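You operate a simulated robot arm through the tools that you are given. There is no shell and no other tool.

The job below is to be done with a simulated robot arm. You get a single attempt, and the scene is never put back.

## Task
Stop the big drill and brush the metal chips off its slide.
Fine: switch its lamp on and pull the slide out before you brush; use the green brush, put it back and push the slide right in again. Set down upright: green brush. What is to be rubbed or washed off counts as gone when no trace of it is left.

It is judged by the outcome, as a careful person would: the job done as asked, and still so three seconds after it is handed in. It fails if anything else is knocked over, pushed out of place, dropped, spilled or broken.

## Robot
A 7-joint arm with a two-finger parallel gripper, fixed in place. Base frame: the origin is at the foot of the arm, x ahead of it, y to its left, z up. Units: mm, degrees, N and s.
With the tool pointing down near the work surface it reaches from about 300 to 680 mm from the base axis. Its first joint turns from -66.0 to 66.0 degrees. Payload 1.57 kg.
The TCP is the grasp point between the finger pads, 30 mm short of the fingertips. In the tool frame z runs along the fingers and y along their closing line. Largest opening 110 mm; finger width 24, thickness 12; the body of the gripper, 48 by 112 mm, starts 78 mm behind the TCP.
Orientation is told as [roll, pitch, yaw] about the base's x, y, z axes, in that order, counted from this pose: with the fingers straight down and closing along the base's y, the tool's x points along the base's -x, its y along +y and its z along -z.

## Interface
- The arm moves only by the tool arm_command. Its argument "deltas" is a list of rows, each an object (a shift or turn left out is 0, a gripper value left out holds the last) with "gripper": the opening, from 0 (shut) to 1 (fully open); "translation": the shift along the tool's x, y, z in units of 400 mm (1.0 is 400 mm), a list of three; "delta_rot": the turn, a rotation vector about the tool's x, y, z in units of 120 degrees (1.0 is 120 degrees), a list of three. In form: [{"gripper": gripper, "translation": [tx, ty, tz], "delta_rot": [wx, wy, wz]}, ...]. A call has 1 to 20 rows; each row is the pose to reach, as a shift and turn from the pose commanded when the call began, along the tool's axes at that moment. A call with a number of a shift or a turn outside -1 to 1 is refused whole. Rows are played at 5 a second. More than 50 mm and 8.6 degrees between two rows, or a gripper value outside its range, and nothing of the call is played. Where a pose cannot be reached the arm comes as near as it can. A force on the tool above 90 N (or 10 N above the force at the start of the call, whichever is more), or a blocked arm, ends the call early, and 0.2 s more pass. Each finger travels about 108 mm/s and halts on what it meets, pressing with about 21 N; the grip force reading is that of the motor and also rises with nothing between the fingers. The clock runs only during rows and for 0.2 s after the last one: add rows that repeat a pose to give the fingers time. The reply holds the time, the measured pose of the TCP, the force on the tool along the base axes, the opening and the grip force, in the units named above and with some noise, with the torque about the TCP (base axes, N m) and any sound that the robot's microphone picked up.
- Cameras (640 x 400 px; columns grow to the right, rows downward): "scene" is fixed at [180.5, -406.5, 1401.3]; the picture's right is [0.61, -0.79, 0.00], its down [-0.47, -0.36, -0.81] and it looks along [0.64, 0.49, -0.59] (base axes); focal length 214 px, centre (320, 200). "wrist" rides on the gripper at [70, 16, -141] in the tool frame; the picture's right is [-0.23, 0.97, 0.00], its down [-0.86, -0.20, -0.48] and it looks along [-0.47, -0.11, 0.88] (tool axes); focal length 222 px, centre (320, 200). There is no depth. A picture from a camera that has moved, and an enlarged one, comes with that camera's place and axes in the base frame and with its lens.
- get_image(camera): a new picture of that camera. No time passes.
- inspect(camera, box): a new picture of the part [left, top, right, bottom] of that camera's present view, enlarged. No time passes.
- job_done(): hands the job in; it is judged then, once.

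Places have to be worked out from the pictures, the camera data and where the tool is seen. Open the gripper and draw the arm clear of the work before you hand the job in, unless the task says otherwise.

The tools are called by a JSON object that holds its "method" and its "body". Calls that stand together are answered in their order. arm_command: Moves the arm, as the interface text tells. Its arguments: {"type":"object","properties":{"deltas":{"type":"array","items":{"type":"object","properties":{"gripper":{"type":"number"},"translation":{"type":"array","items":{"type":"number"}},"delta_rot":{"type":"array","items":{"type":"number"}}}}}},"required":["deltas"]} The other tools are called the same way: get_image (camera) takes a picture; inspect (camera, box) takes an enlarged picture of a part of a camera's view; job_done () hands the job in.

At the start:

```text
t: 0.0
ee_pos: [360.6, -20.7, 1331.5]
tcp_rot: [0.0, 0.0, 0.0]
wrist_force: [-0.5, 0.3, 0.1]
wrist_torque: [0.01, 0.01, 0.03]
width: 110.1
grasp_force: 0.0
```

scene: 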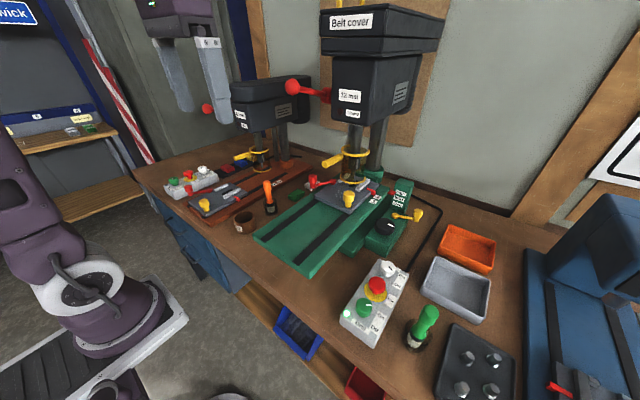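
wrist: 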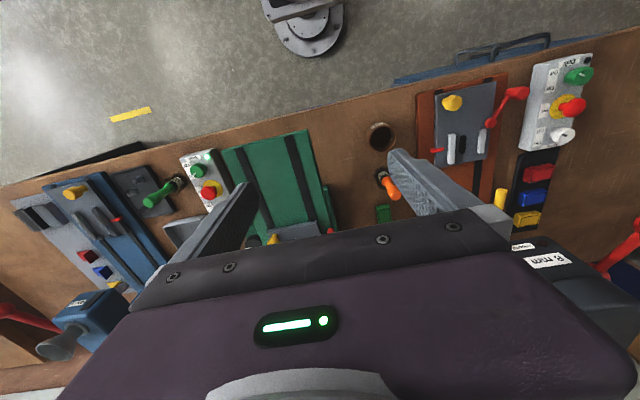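

The scene shows a big drill press with a green base, a control box (green, red and white knobs) to its right, and a green brush standing in a hole. I'll take enlarged views before moving.

{"method": "inspect", "body": {"camera": "scene", "box": [320, 240, 480, 360]}}

{"method": "inspect", "body": {"camera": "scene", "box": [240, 140, 440, 280]}}

{"method": "inspect", "body": {"camera": "scene", "box": [220, 0, 460, 180]}}

{"method": "inspect", "body": {"camera": "wrist", "box": [120, 120, 420, 300]}}

```text
3.33 times, centred on (400, 300) of scene
camera zoom: at [180.5, -406.5, 1401.3], right [0.61, -0.79, 0.0], down [-0.47, -0.36, -0.81], along [0.64, 0.49, -0.59], focal length 715 px, centre (53, -133)
```

zoom: 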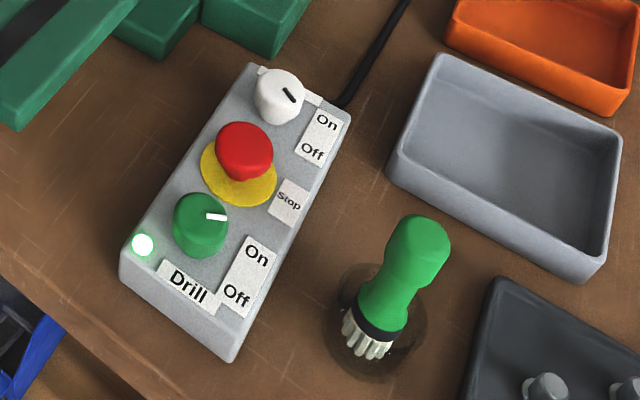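

```text
2.86 times, centred on (340, 210) of scene
camera zoom: at [180.5, -406.5, 1401.3], right [0.61, -0.79, 0.0], down [-0.47, -0.36, -0.81], along [0.64, 0.49, -0.59], focal length 613 px, centre (263, 171)
```

zoom: 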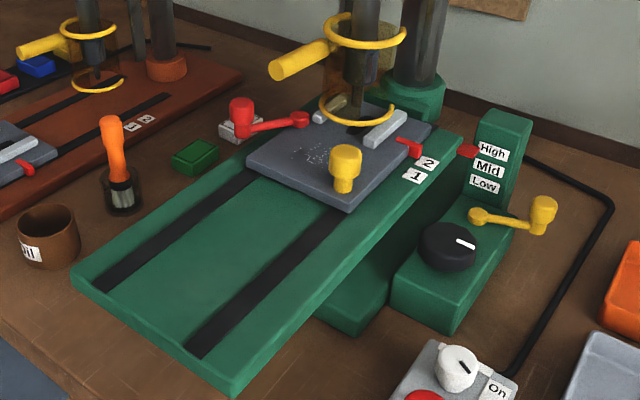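

```text
2.22 times, centred on (340, 90) of scene
camera zoom: at [180.5, -406.5, 1401.3], right [0.61, -0.79, 0.0], down [-0.47, -0.36, -0.81], along [0.64, 0.49, -0.59], focal length 477 px, centre (276, 444)
```

zoom: 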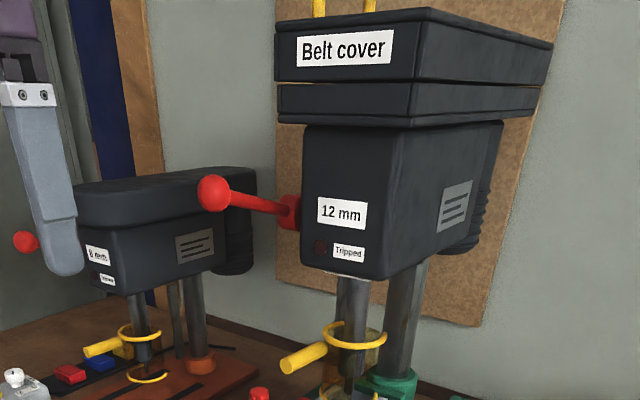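

```text
2.13 times, centred on (270, 210) of wrist
camera zoom: at [290.2, -4.8, 1472.6], right [0.23, 0.97, 0.0], down [0.86, -0.2, 0.48], along [0.47, -0.11, -0.88], focal length 474 px, centre (427, 179)
```

zoom: 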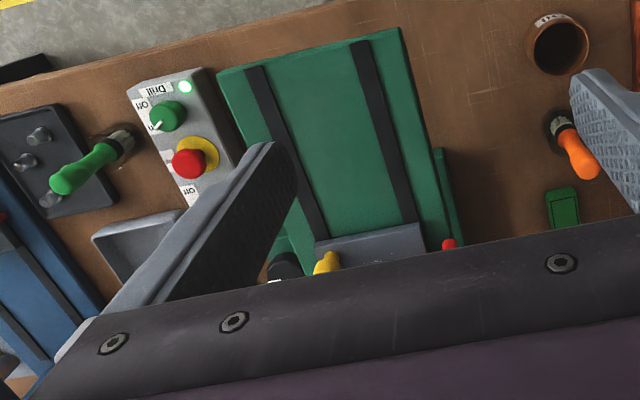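

Triangulating the two views puts the bench at z≈890, the control box knobs near (416,-340,955), the brush near (449,-448), and the slide's yellow knob near (590,-188,1065). I'll move the wrist camera over the control box for a closer look.

{"method": "arm_command", "body": {"deltas": [{"translation": [-0.006, -0.087, 0.041], "gripper": 1}, {"translation": [-0.012, -0.174, 0.082]}, {"translation": [-0.018, -0.262, 0.123]}, {"translation": [-0.024, -0.349, 0.164]}, {"translation": [-0.03, -0.436, 0.206]}, {"translation": [-0.036, -0.523, 0.247]}, {"translation": [-0.042, -0.61, 0.288]}, {"translation": [-0.0485, -0.698, 0.329]}, {"translation": [-0.0485, -0.698, 0.329]}]}}

{"method": "get_image", "body": {"camera": "wrist"}}

{"method": "get_image", "body": {"camera": "scene"}}

```text
t: 2.0
ee_pos: [382.0, -301.3, 1198.3]
tcp_rot: [0.0, -0.1, 0.0]
wrist_force: [-0.7, 0.2, 0.0]
wrist_torque: [0.01, 0.0, 0.01]
width: 109.8
grasp_force: 0.0
```

```text
taken
camera wrist: at [312.4, -284.4, 1340.2], right [0.23, 0.97, 0.0], down [0.86, -0.2, 0.48], along [0.47, -0.11, -0.88], focal length 222 px, centre (320, 200)
```

wrist: 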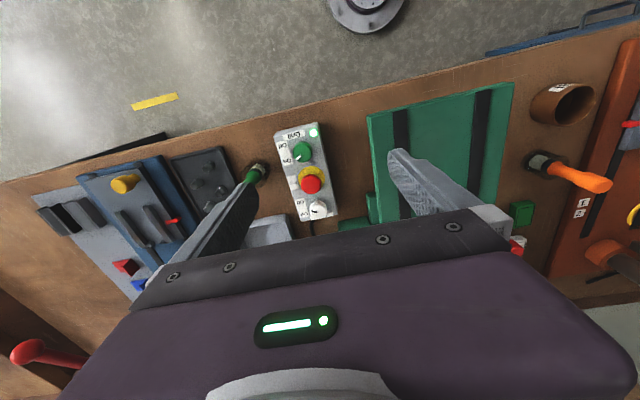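

```text
taken
```

scene: 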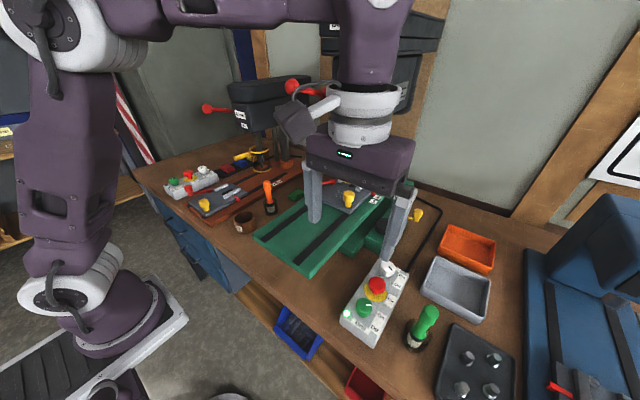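

The wrist camera now sees the control box. I'll enlarge it to read the knob labels and pointers, and to place the knobs.

{"method": "inspect", "body": {"camera": "wrist", "box": [264, 115, 360, 225]}}

{"method": "inspect", "body": {"camera": "scene", "box": [335, 255, 415, 350]}}

```text
3.64 times, centred on (312, 170) of wrist
camera zoom: at [312.4, -284.4, 1340.2], right [0.23, 0.97, 0.0], down [0.86, -0.2, 0.48], along [0.47, -0.11, -0.88], focal length 808 px, centre (349, 309)
```

zoom: 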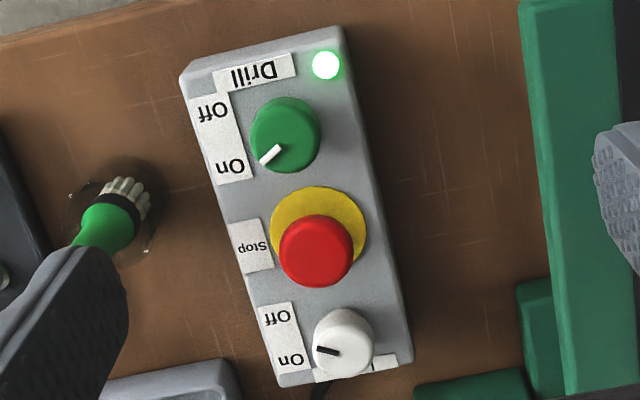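

```text
4.21 times, centred on (375, 302) of scene
camera zoom: at [180.4, -406.5, 1401.3], right [0.61, -0.79, 0.0], down [-0.47, -0.36, -0.81], along [0.64, 0.49, -0.59], focal length 903 px, centre (88, -232)
```

zoom: 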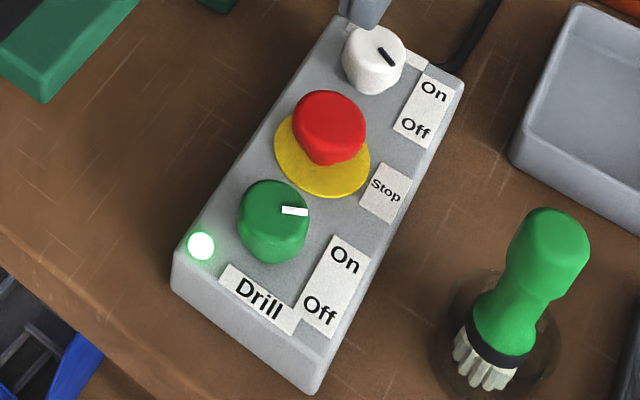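

The box runs along x. Green "Drill" points to On at about (414,-338), red Stop is at about (478,-340), and white is at about (532,-338), pointing to Off. Each switch needs roughly a 55–60° turn. I'll lower to a point above the green knob, with the fingers partly closed, and check alignment.

{"method": "arm_command", "body": {"deltas": [{"translation": [-0.021, -0.024, 0.094], "gripper": 0.6}, {"translation": [-0.042, -0.048, 0.188]}, {"translation": [-0.064, -0.072, 0.281]}, {"translation": [-0.085, -0.096, 0.375]}, {"translation": [-0.085, -0.096, 0.375]}]}}

{"method": "get_image", "body": {"camera": "wrist"}}

{"method": "inspect", "body": {"camera": "scene", "box": [320, 220, 440, 350]}}

```text
t: 3.2
ee_pos: [412.0, -341.5, 1049.0]
tcp_rot: [-0.1, 0.0, 0.0]
wrist_force: [-0.1, 0.1, -0.2]
wrist_torque: [-0.01, 0.01, 0.0]
width: 66.1
grasp_force: 0.1
```

```text
taken
camera wrist: at [341.6, -325.4, 1191.0], right [0.23, 0.97, 0.0], down [0.86, -0.2, 0.48], along [0.47, -0.11, -0.88], focal length 222 px, centre (320, 200)
```

wrist: 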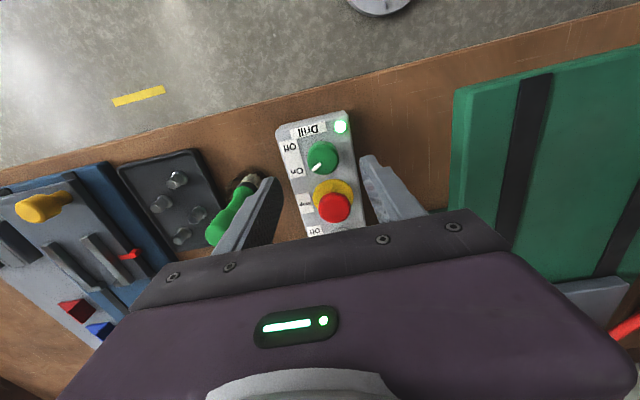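

```text
3.08 times, centred on (380, 285) of scene
camera zoom: at [180.5, -406.5, 1401.3], right [0.61, -0.79, 0.0], down [-0.47, -0.36, -0.81], along [0.64, 0.49, -0.59], focal length 660 px, centre (135, -62)
```

zoom: 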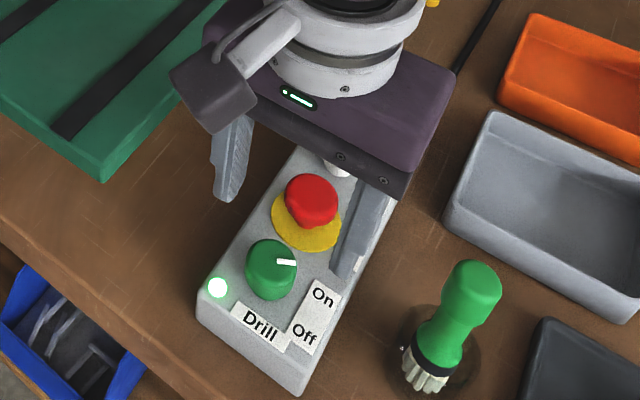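

I'll enlarge the wrist view to pin down the green knob's centre relative to the fingers.

{"method": "inspect", "body": {"camera": "wrist", "box": [264, 100, 400, 240]}}

```text
2.86 times, centred on (332, 170) of wrist
camera zoom: at [341.6, -325.4, 1191.0], right [0.23, 0.97, 0.0], down [0.86, -0.2, 0.48], along [0.47, -0.11, -0.88], focal length 635 px, centre (286, 286)
```

zoom: 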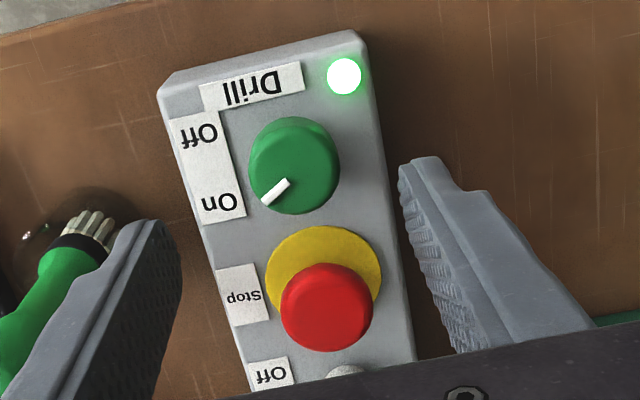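

The knob centre sits about 6 mm ahead of the TCP. I'll rotate to yaw +30° so a later 60° clockwise turn ends at −30°, shift over the knob, and descend so the fingertips straddle it.

{"method": "arm_command", "body": {"deltas": [{"translation": [-0.005, 0, 0.02], "delta_rot": [0, 0, -0.065]}, {"translation": [-0.01, 0, 0.04], "delta_rot": [0, 0, -0.13]}, {"translation": [-0.015, 0, 0.06], "delta_rot": [0, 0, -0.19]}, {"translation": [-0.015, 0, 0.08], "delta_rot": [0, 0, -0.25]}, {"translation": [-0.015, 0, 0.11], "delta_rot": [0, 0, -0.25]}, {"translation": [-0.015, 0, 0.14], "delta_rot": [0, 0, -0.25]}, {"translation": [-0.015, 0, 0.16], "delta_rot": [0, 0, -0.25]}, {"translation": [-0.015, 0, 0.16], "delta_rot": [0, 0, -0.25]}]}}

{"method": "inspect", "body": {"camera": "wrist", "box": [200, 60, 440, 240]}}

{"method": "inspect", "body": {"camera": "scene", "box": [320, 250, 420, 350]}}

```text
t: 5.0
ee_pos: [420.2, -338.8, 985.3]
tcp_rot: [0.0, 0.0, 30.0]
wrist_force: [-0.4, 0.5, -0.4]
wrist_torque: [0.0, 0.03, 0.01]
width: 65.7
grasp_force: 0.2
```

```text
2.22 times, centred on (320, 150) of wrist
camera zoom: at [351.2, -360.1, 1127.3], right [-0.29, 0.96, 0.0], down [0.84, 0.25, 0.48], along [0.46, 0.14, -0.88], focal length 494 px, centre (320, 311)
```

zoom: 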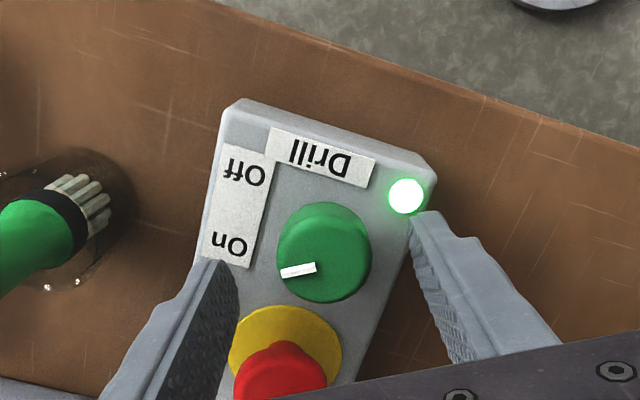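

```text
4.00 times, centred on (370, 300) of scene
camera zoom: at [180.5, -406.5, 1401.3], right [0.61, -0.79, 0.0], down [-0.47, -0.36, -0.81], along [0.64, 0.49, -0.59], focal length 858 px, centre (120, -200)
```

zoom: 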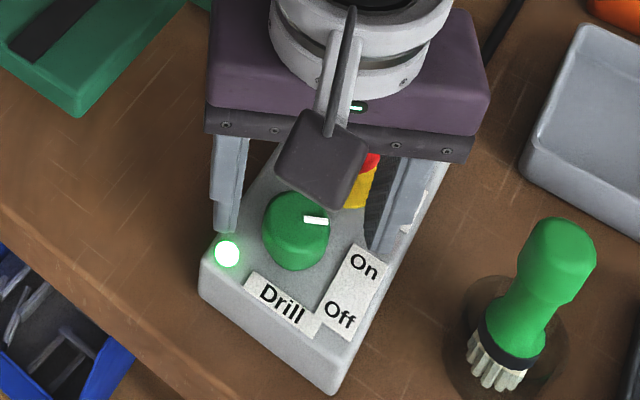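

The knob is centred within about 2 mm between the fingers. I'll lower another 12 mm and close on it gently.

{"method": "arm_command", "body": {"deltas": [{"translation": [0, 0, 0.015]}, {"translation": [0, 0, 0.03]}, {"translation": [0, 0, 0.03], "gripper": 0.2}, {"translation": [0, 0, 0.03], "gripper": 0.2}, {"translation": [0, 0, 0.03], "gripper": 0.2}]}}

{"method": "inspect", "body": {"camera": "wrist", "box": [200, 60, 440, 240]}}

{"method": "inspect", "body": {"camera": "scene", "box": [320, 250, 420, 350]}}

```text
t: 6.2
ee_pos: [420.2, -338.7, 973.4]
tcp_rot: [0.2, 0.0, 30.0]
wrist_force: [-7.0, 16.0, 0.8]
wrist_torque: [0.24, 0.24, -0.05]
width: 37.1
grasp_force: 8.6
```

```text
2.22 times, centred on (320, 150) of wrist
camera zoom: at [351.0, -359.7, 1115.2], right [-0.29, 0.96, 0.0], down [0.84, 0.25, 0.48], along [0.46, 0.14, -0.88], focal length 494 px, centre (320, 311)
```

zoom: 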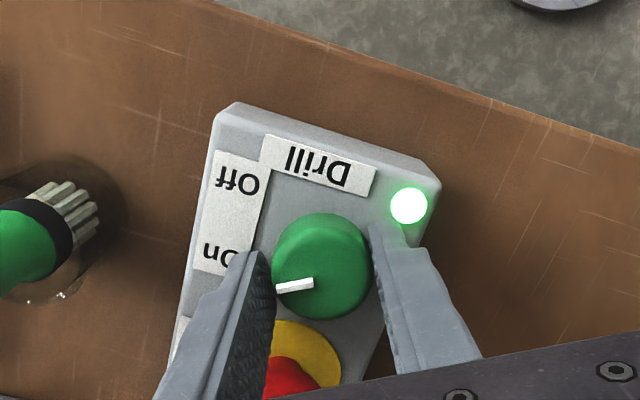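

```text
4.00 times, centred on (370, 300) of scene
camera zoom: at [180.3, -406.1, 1401.5], right [0.61, -0.79, 0.0], down [-0.47, -0.36, -0.81], along [0.64, 0.49, -0.59], focal length 858 px, centre (120, -200)
```

zoom: 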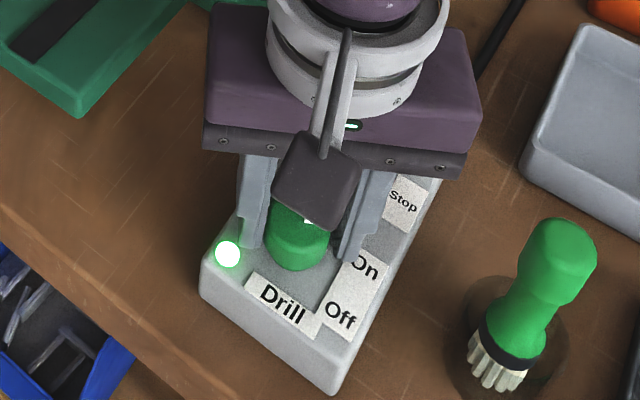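

The +y finger touched first (16 N lateral), so the knob is offset by 2–3 mm. I'll shift 2 mm along tool +y to centre it and finish closing.

{"method": "arm_command", "body": {"deltas": [{"translation": [0, 0.005, 0], "gripper": 0.2}, {"translation": [0, 0.006, 0], "gripper": 0.2}, {"translation": [0, 0.006, 0], "gripper": 0.2}]}}

{"method": "inspect", "body": {"camera": "wrist", "box": [200, 60, 440, 240]}}

```text
t: 7.0
ee_pos: [417.9, -337.5, 973.3]
tcp_rot: [-0.1, -0.1, 30.0]
wrist_force: [-3.7, 14.6, 0.3]
wrist_torque: [0.32, 0.07, -0.1]
width: 34.4
grasp_force: 7.5
```

```text
2.22 times, centred on (320, 150) of wrist
camera zoom: at [349.8, -358.5, 1115.1], right [-0.29, 0.96, 0.0], down [0.84, 0.25, 0.48], along [0.46, 0.14, -0.88], focal length 494 px, centre (320, 311)
```

zoom: 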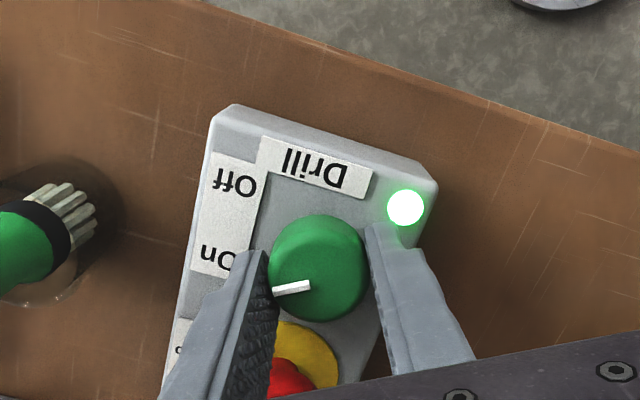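

The offset force is still there, so I'll nudge a bit further and close harder.

{"method": "arm_command", "body": {"deltas": [{"translation": [0, 0.004, 0], "gripper": 0.1}, {"translation": [0, 0.005, 0], "gripper": 0.1}, {"translation": [0, 0.005, 0], "gripper": 0.1}]}}

```text
t: 7.8
ee_pos: [417.4, -337.0, 974.6]
tcp_rot: [-0.1, -0.1, 29.9]
wrist_force: [5.2, -8.2, -9.0]
wrist_torque: [-0.51, 0.07, 0.0]
width: 33.5
grasp_force: 41.4
```

The knob is now gripped (41 N, width 33.5). I'll turn it clockwise about 60° towards Off.

{"method": "arm_command", "body": {"deltas": [{"delta_rot": [0, 0, 0.06]}, {"delta_rot": [0, 0, 0.12]}, {"delta_rot": [0, 0, 0.18]}, {"delta_rot": [0, 0, 0.24]}, {"delta_rot": [0, 0, 0.3]}, {"delta_rot": [0, 0, 0.36]}, {"delta_rot": [0, 0, 0.42]}, {"delta_rot": [0, 0, 0.48]}, {"delta_rot": [0, 0, 0.5]}, {"delta_rot": [0, 0, 0.5]}]}}

{"method": "inspect", "body": {"camera": "wrist", "box": [200, 60, 440, 240]}}

{"method": "inspect", "body": {"camera": "scene", "box": [320, 250, 420, 350]}}

```text
t: 10.0
ee_pos: [417.0, -339.4, 973.2]
tcp_rot: [-0.5, -0.4, -30.0]
wrist_force: [-4.0, -47.4, 10.5]
wrist_torque: [-1.03, -0.09, 0.73]
width: 33.3
grasp_force: 41.7
```

```text
2.22 times, centred on (320, 150) of wrist
camera zoom: at [364.1, -289.3, 1114.7], right [0.68, 0.73, -0.01], down [0.64, -0.59, 0.49], along [0.35, -0.34, -0.87], focal length 494 px, centre (320, 311)
```

zoom: 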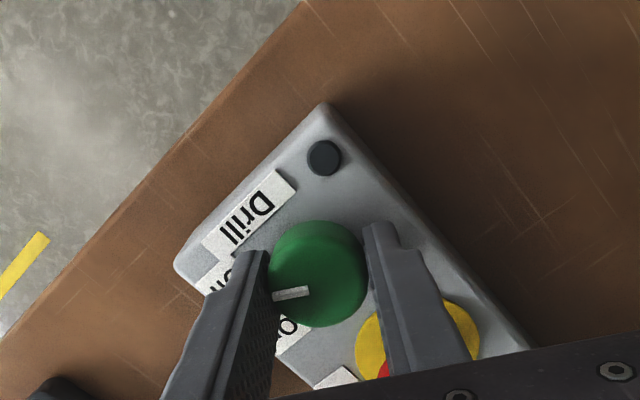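

```text
4.00 times, centred on (370, 300) of scene
camera zoom: at [180.2, -407.7, 1401.0], right [0.61, -0.79, 0.0], down [-0.47, -0.36, -0.81], along [0.64, 0.49, -0.59], focal length 858 px, centre (120, -200)
```

zoom: 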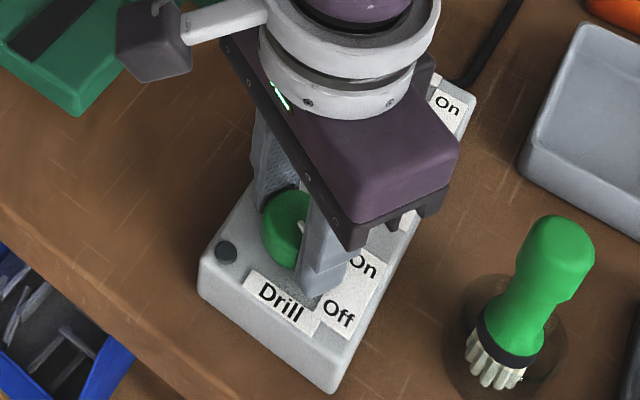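

The Drill indicator lamp went dark, so the drill is off. I'll release, rise, and move over the white knob, keeping yaw −30° because it needs the opposite turn.

{"method": "arm_command", "body": {"deltas": [{"gripper": 0.6}, {"gripper": 0.6}, {"translation": [0, 0, -0.08]}, {"translation": [0, 0, -0.17]}, {"translation": [-0.085, 0.046, -0.192]}, {"translation": [-0.171, 0.093, -0.192]}, {"translation": [-0.257, 0.14, -0.192]}, {"translation": [-0.257, 0.14, -0.192]}]}}

{"method": "get_image", "body": {"camera": "wrist"}}

{"method": "inspect", "body": {"camera": "scene", "box": [320, 230, 440, 350]}}

```text
t: 11.8
ee_pos: [533.1, -336.9, 1047.1]
tcp_rot: [0.1, 0.1, -30.1]
wrist_force: [0.3, 0.1, 0.4]
wrist_torque: [0.03, 0.01, -0.01]
width: 66.2
grasp_force: 0.1
```

```text
taken
camera wrist: at [479.5, -288.5, 1189.5], right [0.68, 0.73, 0.0], down [0.64, -0.6, 0.48], along [0.35, -0.33, -0.88], focal length 222 px, centre (320, 200)
```

wrist: 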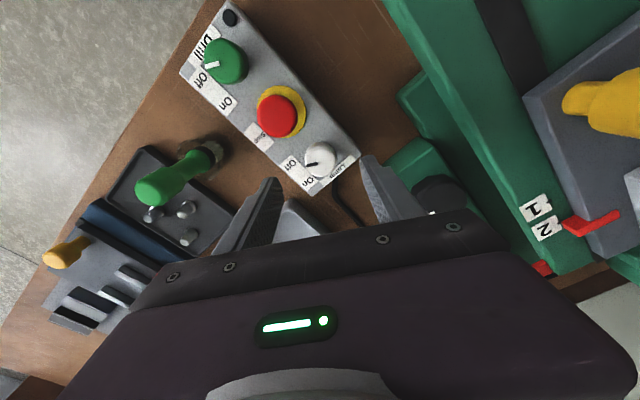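

```text
3.33 times, centred on (380, 290) of scene
camera zoom: at [180.5, -406.5, 1401.3], right [0.61, -0.79, 0.0], down [-0.47, -0.36, -0.81], along [0.64, 0.49, -0.59], focal length 715 px, centre (120, -100)
```

zoom: 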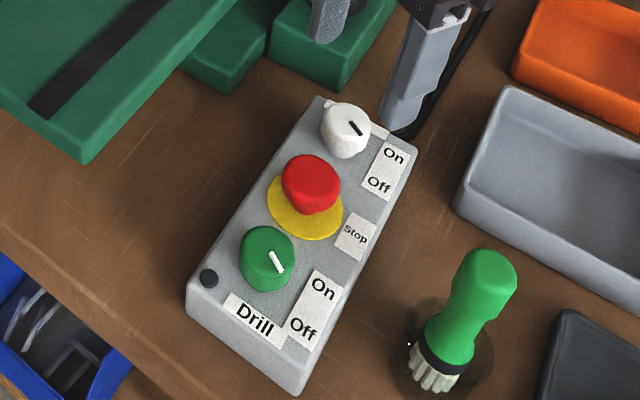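

I'll zoom in on the white knob and the clearance around it.

{"method": "inspect", "body": {"camera": "wrist", "box": [220, 80, 460, 240]}}

{"method": "inspect", "body": {"camera": "wrist", "box": [480, 20, 640, 290]}}

```text
2.50 times, centred on (340, 160) of wrist
camera zoom: at [479.5, -288.5, 1189.5], right [0.68, 0.73, 0.0], down [0.64, -0.6, 0.48], along [0.35, -0.33, -0.88], focal length 555 px, centre (270, 300)
```

zoom: 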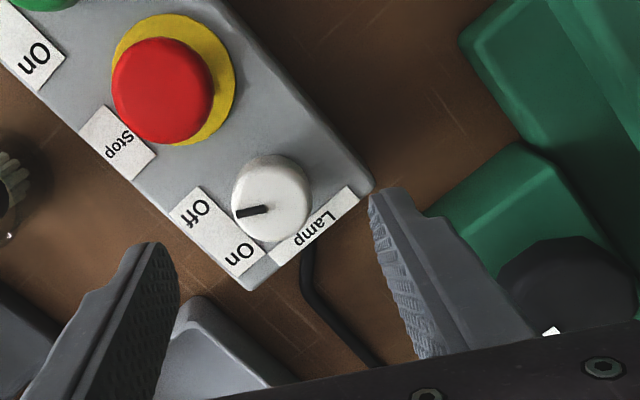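

```text
1.48 times, centred on (560, 155) of wrist
camera zoom: at [479.5, -288.5, 1189.5], right [0.68, 0.73, 0.0], down [0.64, -0.6, 0.48], along [0.35, -0.33, -0.88], focal length 329 px, centre (-36, 267)
```

zoom: 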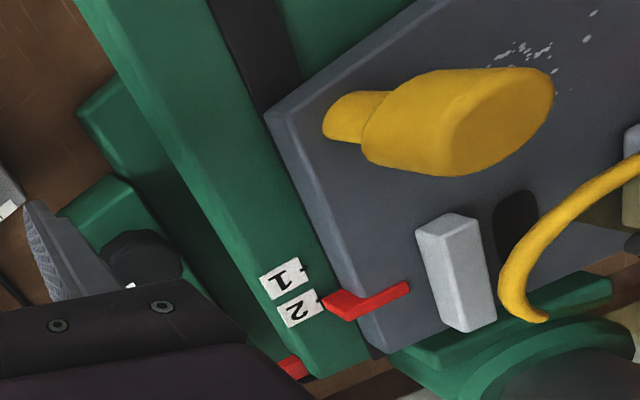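

The label confirms the white knob is the lamp, still pointing at Off. I'll centre over it (about 6.5 mm along tool −x) and descend around it.

{"method": "arm_command", "body": {"deltas": [{"translation": [-0.008, 0, 0.05]}, {"translation": [-0.016, -0.001, 0.1]}, {"translation": [-0.016, -0.001, 0.155]}, {"translation": [-0.016, -0.001, 0.155]}]}}

{"method": "inspect", "body": {"camera": "wrist", "box": [200, 60, 440, 240]}}

```text
t: 12.8
ee_pos: [536.6, -341.3, 988.1]
tcp_rot: [0.0, 0.0, -30.1]
wrist_force: [-0.1, 0.1, -0.5]
wrist_torque: [0.0, -0.01, -0.02]
width: 66.1
grasp_force: 0.1
```

```text
2.22 times, centred on (320, 150) of wrist
camera zoom: at [483.4, -291.9, 1129.5], right [0.68, 0.73, 0.0], down [0.64, -0.6, 0.48], along [0.35, -0.33, -0.88], focal length 494 px, centre (320, 311)
```

zoom: 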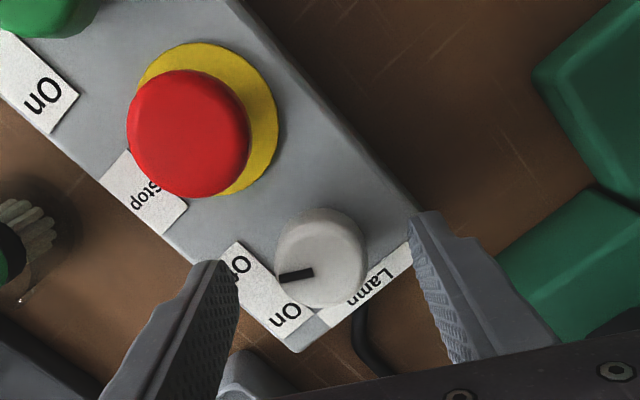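

The view matches the green knob's geometry. I'll apply the same small +y correction, lower, grip, and then turn counter-clockwise 60°.

{"method": "arm_command", "body": {"deltas": [{"translation": [0, 0.008, 0.018]}, {"translation": [0, 0.008, 0.037]}, {"translation": [0, 0.008, 0.037], "gripper": 0.1}, {"translation": [0, 0.008, 0.037], "gripper": 0.1}, {"translation": [0, 0.008, 0.037], "gripper": 0.1}]}}

{"method": "inspect", "body": {"camera": "wrist", "box": [200, 60, 440, 240]}}

```text
t: 14.0
ee_pos: [537.2, -340.8, 973.4]
tcp_rot: [-0.2, -0.1, -30.1]
wrist_force: [-7.3, -18.3, -3.4]
wrist_torque: [-0.55, 0.12, 0.14]
width: 33.3
grasp_force: 41.1
```

```text
2.22 times, centred on (320, 150) of wrist
camera zoom: at [485.8, -291.4, 1114.9], right [0.68, 0.73, 0.0], down [0.64, -0.6, 0.48], along [0.35, -0.33, -0.88], focal length 494 px, centre (320, 311)
```

zoom: 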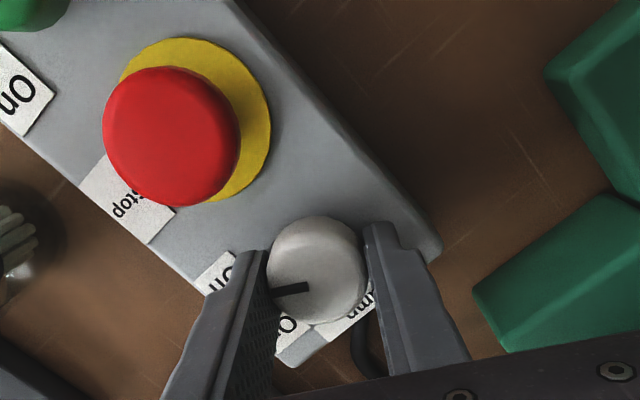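

The lamp knob is gripped (41 N). I'll turn it counter-clockwise 60°.

{"method": "arm_command", "body": {"deltas": [{"delta_rot": [0, 0, -0.06]}, {"delta_rot": [0, 0, -0.12]}, {"delta_rot": [0, 0, -0.18]}, {"delta_rot": [0, 0, -0.24]}, {"delta_rot": [0, 0, -0.3]}, {"delta_rot": [0, 0, -0.36]}, {"delta_rot": [0, 0, -0.42]}, {"delta_rot": [0, 0, -0.48]}, {"delta_rot": [0, 0, -0.5]}, {"delta_rot": [0, 0, -0.5]}]}}

{"method": "get_image", "body": {"camera": "wrist"}}

{"method": "get_image", "body": {"camera": "scene"}}

```text
t: 16.2
ee_pos: [538.6, -335.9, 973.8]
tcp_rot: [0.3, 0.1, 30.0]
wrist_force: [-33.6, 6.4, -0.4]
wrist_torque: [0.56, 0.01, -0.07]
width: 33.6
grasp_force: 41.6
```

```text
taken
camera wrist: at [470.8, -358.6, 1115.3], right [-0.29, 0.96, 0.01], down [0.84, 0.25, 0.47], along [0.45, 0.14, -0.88], focal length 222 px, centre (320, 200)
```

wrist: 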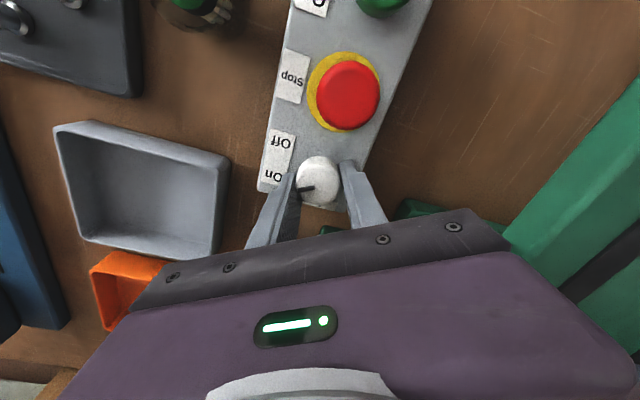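

```text
taken
```

scene: 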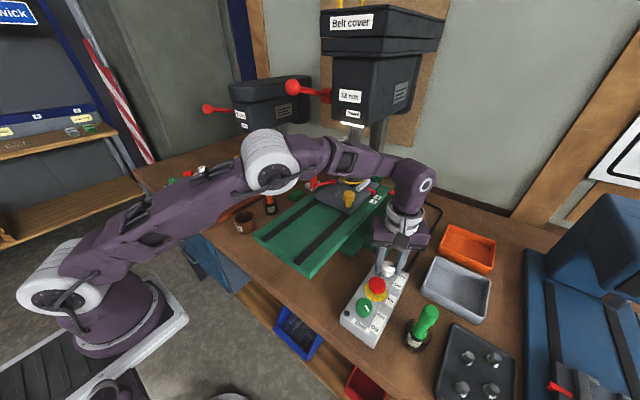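

A light now glows under the drill head, so the lamp is on. I'll release, rise straight up, then move to a viewpoint in front of the slide.

{"method": "arm_command", "body": {"deltas": [{"gripper": 0.6}, {"gripper": 0.6}, {"translation": [0, 0, -0.08]}, {"translation": [0, 0, -0.19]}, {"translation": [0, 0, -0.3]}, {"translation": [0, 0, -0.42]}, {"translation": [0.01, 0.09, -0.47], "delta_rot": [0, 0, 0.06]}, {"translation": [0.02, 0.18, -0.52], "delta_rot": [0, 0, 0.12]}, {"translation": [0.03, 0.27, -0.56], "delta_rot": [0, 0, 0.18]}, {"translation": [0.04, 0.36, -0.6], "delta_rot": [0, 0, 0.24]}, {"translation": [0.051, 0.451, -0.64], "delta_rot": [0, 0, 0.25]}, {"translation": [0.051, 0.451, -0.64], "delta_rot": [0, 0, 0.25]}]}}

{"method": "get_image", "body": {"camera": "wrist"}}

{"method": "get_image", "body": {"camera": "scene"}}

```text
t: 18.8
ee_pos: [432.3, -192.1, 1226.5]
tcp_rot: [0.0, 0.0, 0.0]
wrist_force: [-0.1, 0.6, 0.9]
wrist_torque: [0.01, -0.04, 0.0]
width: 66.0
grasp_force: 0.0
out of reach, approached as far as the arm can: row 6
```

```text
taken
camera wrist: at [362.3, -176.0, 1370.5], right [0.23, 0.97, 0.0], down [0.85, -0.2, 0.48], along [0.47, -0.11, -0.88], focal length 222 px, centre (320, 200)
```

wrist: 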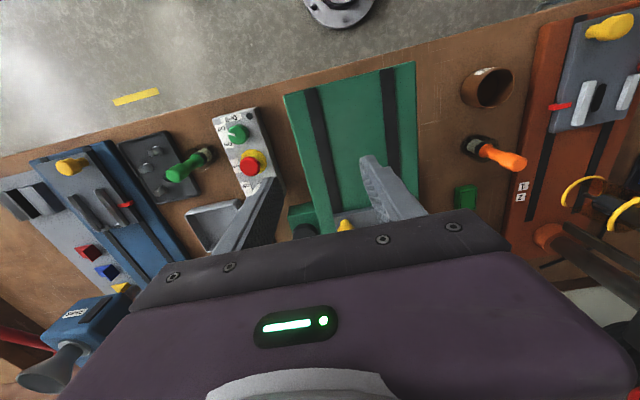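

```text
taken
```

scene: 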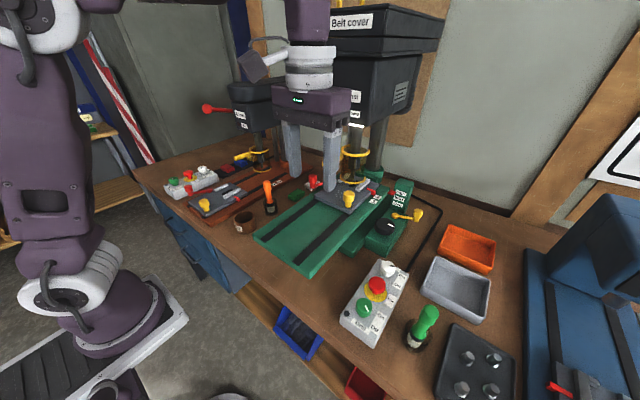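

Next I'll enlarge the scene view of the slide, its knob, the lever and the chips.

{"method": "inspect", "body": {"camera": "scene", "box": [290, 150, 430, 240]}}

{"method": "inspect", "body": {"camera": "scene", "box": [310, 160, 390, 220]}}

{"method": "inspect", "body": {"camera": "scene", "box": [350, 250, 430, 310]}}

{"method": "inspect", "body": {"camera": "wrist", "box": [270, 50, 430, 250]}}

```text
4.44 times, centred on (360, 195) of scene
camera zoom: at [180.4, -406.5, 1401.3], right [0.61, -0.79, 0.0], down [-0.47, -0.36, -0.81], along [0.64, 0.49, -0.59], focal length 953 px, centre (142, 222)
```

zoom: 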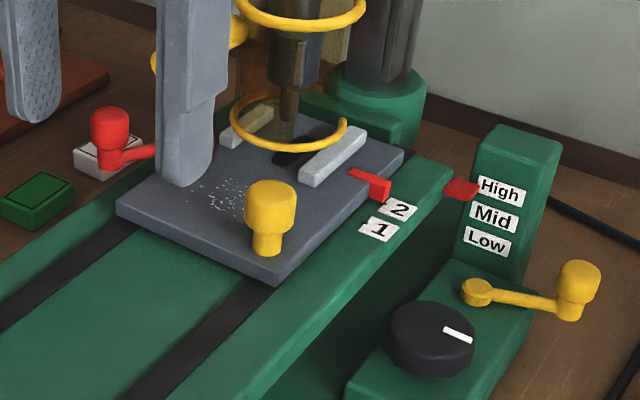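

```text
6.67 times, centred on (350, 190) of scene
camera zoom: at [180.4, -406.5, 1401.3], right [0.61, -0.79, 0.0], down [-0.47, -0.36, -0.81], along [0.64, 0.49, -0.59], focal length 1430 px, centre (120, 267)
```

zoom: 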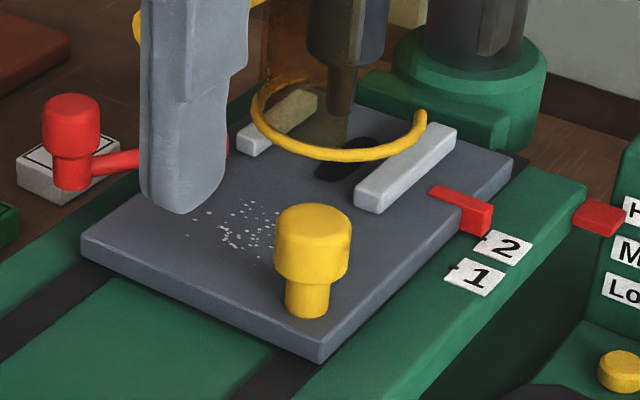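

```text
6.67 times, centred on (390, 280) of scene
camera zoom: at [180.4, -406.5, 1401.3], right [0.61, -0.79, 0.0], down [-0.47, -0.36, -0.81], along [0.64, 0.49, -0.59], focal length 1430 px, centre (-147, -333)
```

zoom: 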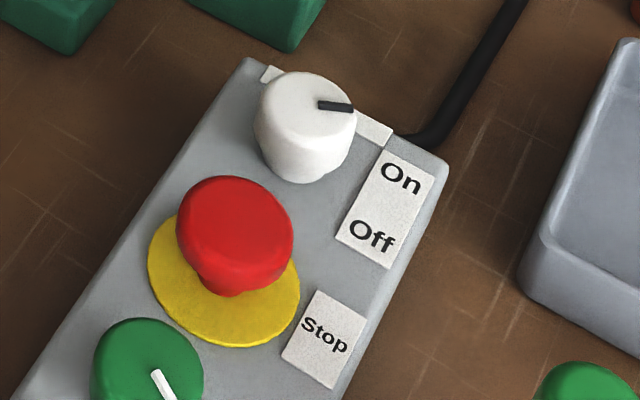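

```text
2.00 times, centred on (350, 150) of wrist
camera zoom: at [362.3, -176.0, 1370.5], right [0.23, 0.97, 0.0], down [0.85, -0.2, 0.48], along [0.47, -0.11, -0.88], focal length 444 px, centre (260, 300)
```

zoom: 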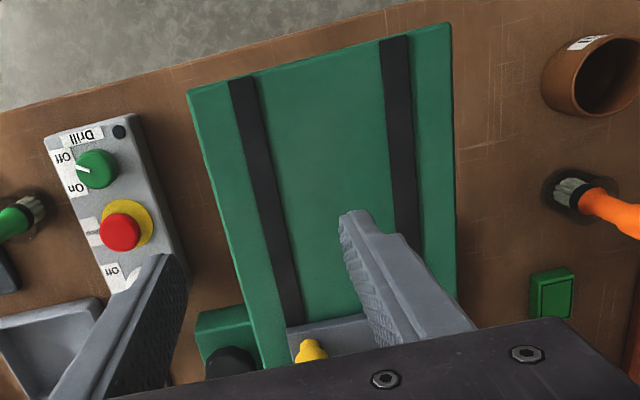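

The lamp knob now points to On. The slide has a yellow pull knob, a red pointer at "2", and a red lever at its left that may be a lock. I'll pitch the gripper forward so the wrist camera can see the slide and lever.

{"method": "arm_command", "body": {"deltas": [{"translation": [0, 0.05, 0], "delta_rot": [0, -0.06, 0]}, {"translation": [0, 0.1, 0], "delta_rot": [0, -0.12, 0]}, {"translation": [0, 0.15, 0], "delta_rot": [0, -0.18, 0]}, {"translation": [0, 0.2, 0], "delta_rot": [0, -0.24, 0]}, {"translation": [0, 0.23, 0], "delta_rot": [0, -0.3, 0], "gripper": 1}, {"translation": [0, 0.23, 0], "delta_rot": [0, -0.3, 0]}, {"translation": [0, 0.23, 0], "delta_rot": [0, -0.3, 0]}]}}

{"method": "get_image", "body": {"camera": "wrist"}}

```text
t: 20.4
ee_pos: [432.5, -100.6, 1228.7]
tcp_rot: [0.0, -36.0, -0.1]
wrist_force: [0.2, 0.5, 0.2]
wrist_torque: [0.02, 0.03, 0.01]
width: 109.9
grasp_force: 0.0
```

```text
taken
camera wrist: at [292.8, -84.8, 1303.0], right [0.18, 0.97, 0.13], down [0.41, -0.2, 0.89], along [0.89, -0.11, -0.44], focal length 222 px, centre (320, 200)
```

wrist: 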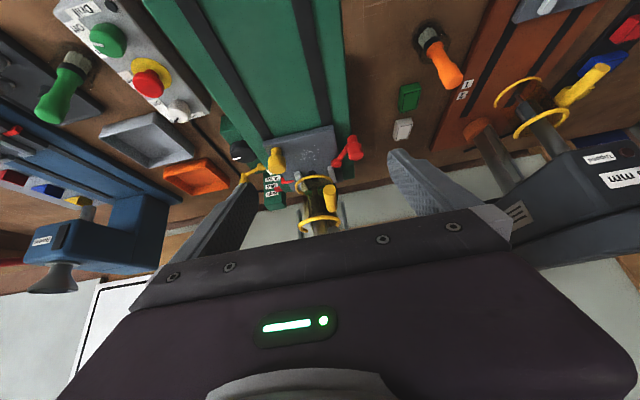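

{"method": "inspect", "body": {"camera": "wrist", "box": [220, 100, 420, 240]}}

{"method": "inspect", "body": {"camera": "wrist", "box": [440, 0, 640, 160]}}

```text
2.86 times, centred on (320, 170) of wrist
camera zoom: at [292.8, -84.8, 1303.0], right [0.18, 0.97, 0.13], down [0.41, -0.2, 0.89], along [0.89, -0.11, -0.44], focal length 635 px, centre (320, 286)
```

zoom: 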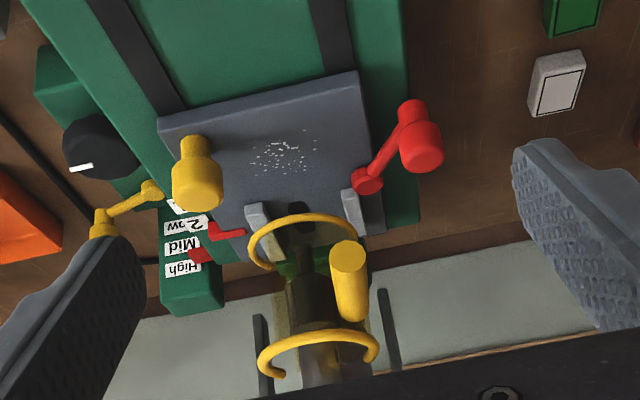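

```text
2.50 times, centred on (540, 80) of wrist
camera zoom: at [292.8, -84.8, 1303.0], right [0.18, 0.97, 0.13], down [0.41, -0.2, 0.89], along [0.89, -0.11, -0.44], focal length 555 px, centre (-230, 500)
```

zoom: 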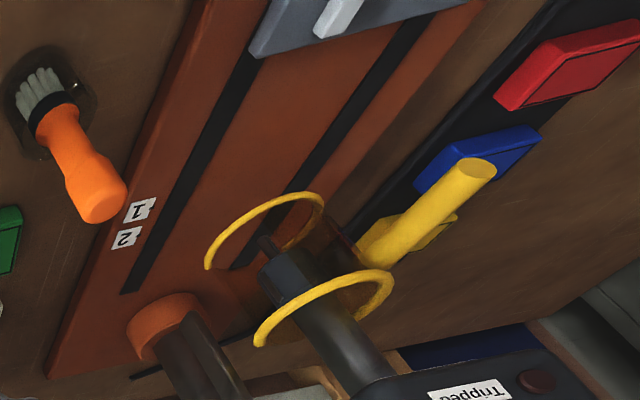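

The chips are a speckled patch on the front half of the slide. The yellow pull knob's cap is at about (592,-185), spanning z≈1062–1081, and the slide surface is at about 1045. I'll approach it with the pitched gripper, keeping the arm clear of the drill head.

{"method": "arm_command", "body": {"deltas": [{"translation": [-0.0235, -0.053, 0.08], "gripper": 0.55}, {"translation": [-0.047, -0.106, 0.161]}, {"translation": [-0.07, -0.159, 0.241]}, {"translation": [-0.094, -0.2125, 0.322]}, {"translation": [-0.094, -0.2125, 0.322]}]}}

{"method": "get_image", "body": {"camera": "wrist"}}

{"method": "get_image", "body": {"camera": "scene"}}

```text
t: 21.6
ee_pos: [544.4, -184.7, 1148.5]
tcp_rot: [0.0, -36.0, 0.0]
wrist_force: [0.3, -0.1, -0.9]
wrist_torque: [-0.01, -0.01, -0.04]
width: 60.3
grasp_force: 0.1
```

```text
taken
camera wrist: at [403.4, -167.9, 1222.2], right [0.18, 0.97, 0.13], down [0.41, -0.2, 0.89], along [0.89, -0.11, -0.44], focal length 222 px, centre (320, 200)
```

wrist: 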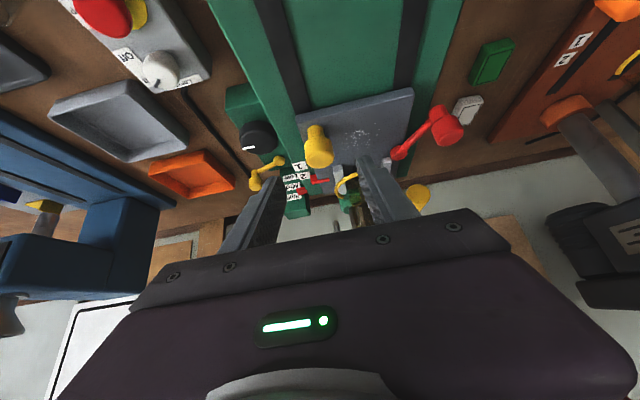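

```text
taken
```

scene: 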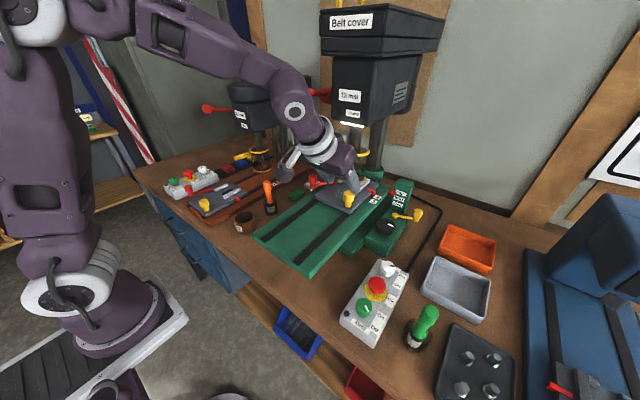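

I'll zoom in on the knob and red lever from here.

{"method": "inspect", "body": {"camera": "wrist", "box": [240, 60, 480, 220]}}

{"method": "inspect", "body": {"camera": "scene", "box": [300, 140, 400, 220]}}

```text
2.50 times, centred on (360, 140) of wrist
camera zoom: at [403.4, -167.9, 1222.2], right [0.18, 0.97, 0.13], down [0.41, -0.2, 0.89], along [0.89, -0.11, -0.44], focal length 555 px, centre (220, 350)
```

zoom: 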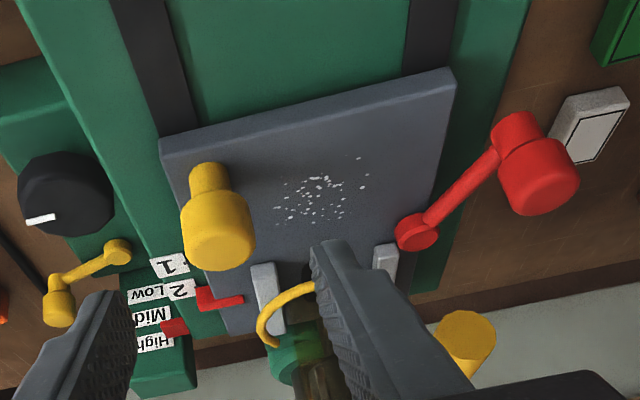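

```text
5.00 times, centred on (350, 180) of scene
camera zoom: at [180.5, -406.5, 1401.3], right [0.61, -0.79, 0.0], down [-0.47, -0.36, -0.81], along [0.64, 0.49, -0.59], focal length 1072 px, centre (170, 300)
```

zoom: 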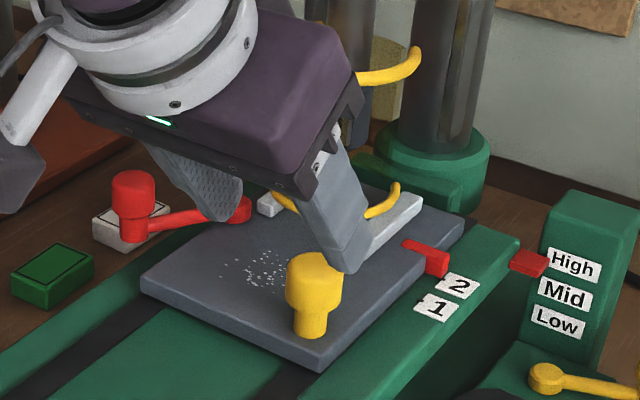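

The knob cap centre works out at about (594,-185,1071). I'll advance along the finger direction so the cap sits between the pads, still open, and check.

{"method": "arm_command", "body": {"deltas": [{"translation": [0.003, 0.002, 0.065]}, {"translation": [0.007, 0.004, 0.13]}, {"translation": [0.01, 0.004, 0.175]}, {"translation": [0.01, 0.004, 0.193]}, {"translation": [0.01, 0.004, 0.193]}]}}

{"method": "inspect", "body": {"camera": "wrist", "box": [200, 80, 440, 240]}}

{"method": "inspect", "body": {"camera": "scene", "box": [300, 150, 400, 230]}}

```text
t: 22.8
ee_pos: [582.7, -183.3, 1082.4]
tcp_rot: [0.0, -36.0, 0.0]
wrist_force: [1.0, 0.5, 0.0]
wrist_torque: [0.0, -0.01, 0.0]
width: 60.3
grasp_force: 0.1
```

```text
2.50 times, centred on (320, 160) of wrist
camera zoom: at [443.5, -167.4, 1157.1], right [0.18, 0.97, 0.13], down [0.41, -0.2, 0.89], along [0.89, -0.11, -0.44], focal length 555 px, centre (320, 300)
```

zoom: 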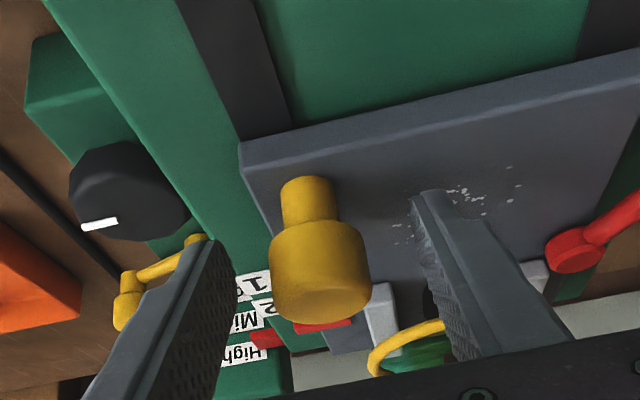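

```text
5.00 times, centred on (350, 190) of scene
camera zoom: at [180.5, -406.5, 1401.3], right [0.61, -0.79, 0.0], down [-0.47, -0.36, -0.81], along [0.64, 0.49, -0.59], focal length 1072 px, centre (170, 250)
```

zoom: 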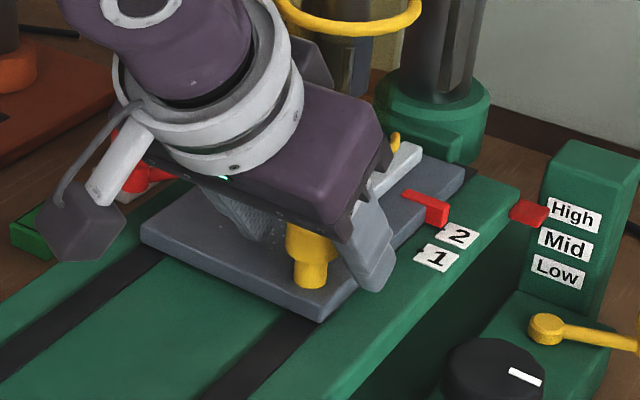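

The cap sits right at the grasp point. I'll close on it.

{"method": "arm_command", "body": {"deltas": [{"gripper": 0.2}, {"gripper": 0.15}, {"gripper": 0.15}, {"gripper": 0.15}]}}

{"method": "inspect", "body": {"camera": "wrist", "box": [200, 80, 440, 240]}}

```text
t: 23.8
ee_pos: [583.1, -184.9, 1082.0]
tcp_rot: [0.0, -35.9, 0.0]
wrist_force: [0.7, -5.4, -2.6]
wrist_torque: [-0.07, -0.13, -0.03]
width: 29.1
grasp_force: 38.8
```

```text
2.50 times, centred on (320, 160) of wrist
camera zoom: at [443.4, -167.8, 1157.2], right [0.18, 0.97, 0.13], down [0.41, -0.2, 0.89], along [0.89, -0.11, -0.44], focal length 555 px, centre (320, 300)
```

zoom: 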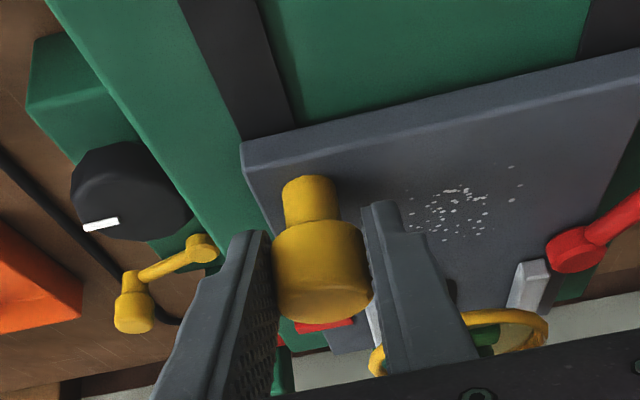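

The knob is held (39 N, width 29). I'll test with a small 12 mm pull towards the robot and read the force to see whether the slide is locked.

{"method": "arm_command", "body": {"deltas": [{"translation": [0.008, 0, -0.006]}, {"translation": [0.016, 0, -0.012]}, {"translation": [0.0243, 0, -0.0176]}, {"translation": [0.0243, 0, -0.0176]}]}}

{"method": "inspect", "body": {"camera": "scene", "box": [300, 150, 400, 230]}}

```text
t: 24.8
ee_pos: [570.9, -185.1, 1082.8]
tcp_rot: [0.1, -36.1, 0.0]
wrist_force: [2.8, 1.9, 7.6]
wrist_torque: [0.03, -0.67, 0.01]
width: 29.3
grasp_force: 39.1
```

```text
5.00 times, centred on (350, 190) of scene
camera zoom: at [180.4, -406.4, 1401.3], right [0.61, -0.79, 0.0], down [-0.47, -0.36, -0.81], along [0.64, 0.49, -0.59], focal length 1072 px, centre (170, 250)
```

zoom: 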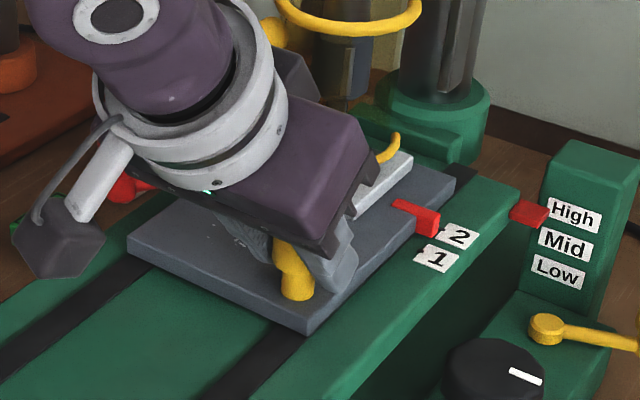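

The slide moves freely with only a few N. I'll pull it out another 120 mm.

{"method": "arm_command", "body": {"deltas": [{"translation": [0.0404, 0, -0.0294]}, {"translation": [0.0809, 0, -0.0588]}, {"translation": [0.1213, 0, -0.0882]}, {"translation": [0.1618, 0, -0.1176]}, {"translation": [0.2022, 0, -0.147]}, {"translation": [0.2427, 0, -0.1764]}, {"translation": [0.2427, 0, -0.1764]}]}}

{"method": "get_image", "body": {"camera": "scene"}}

```text
t: 26.4
ee_pos: [449.8, -183.8, 1081.0]
tcp_rot: [-0.2, -36.1, 0.0]
wrist_force: [1.0, -11.0, 27.0]
wrist_torque: [-0.26, -0.78, -0.08]
width: 29.6
grasp_force: 39.2
```

```text
taken
```

scene: 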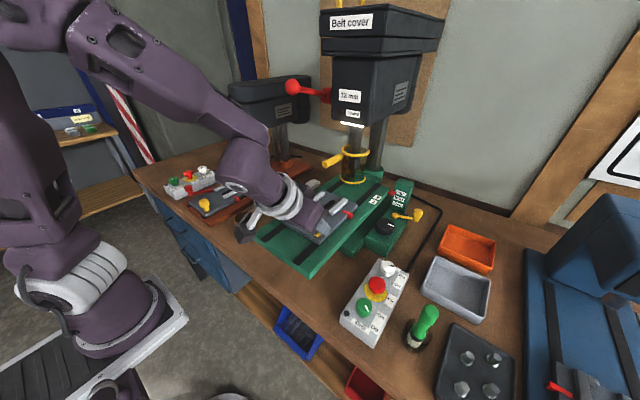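

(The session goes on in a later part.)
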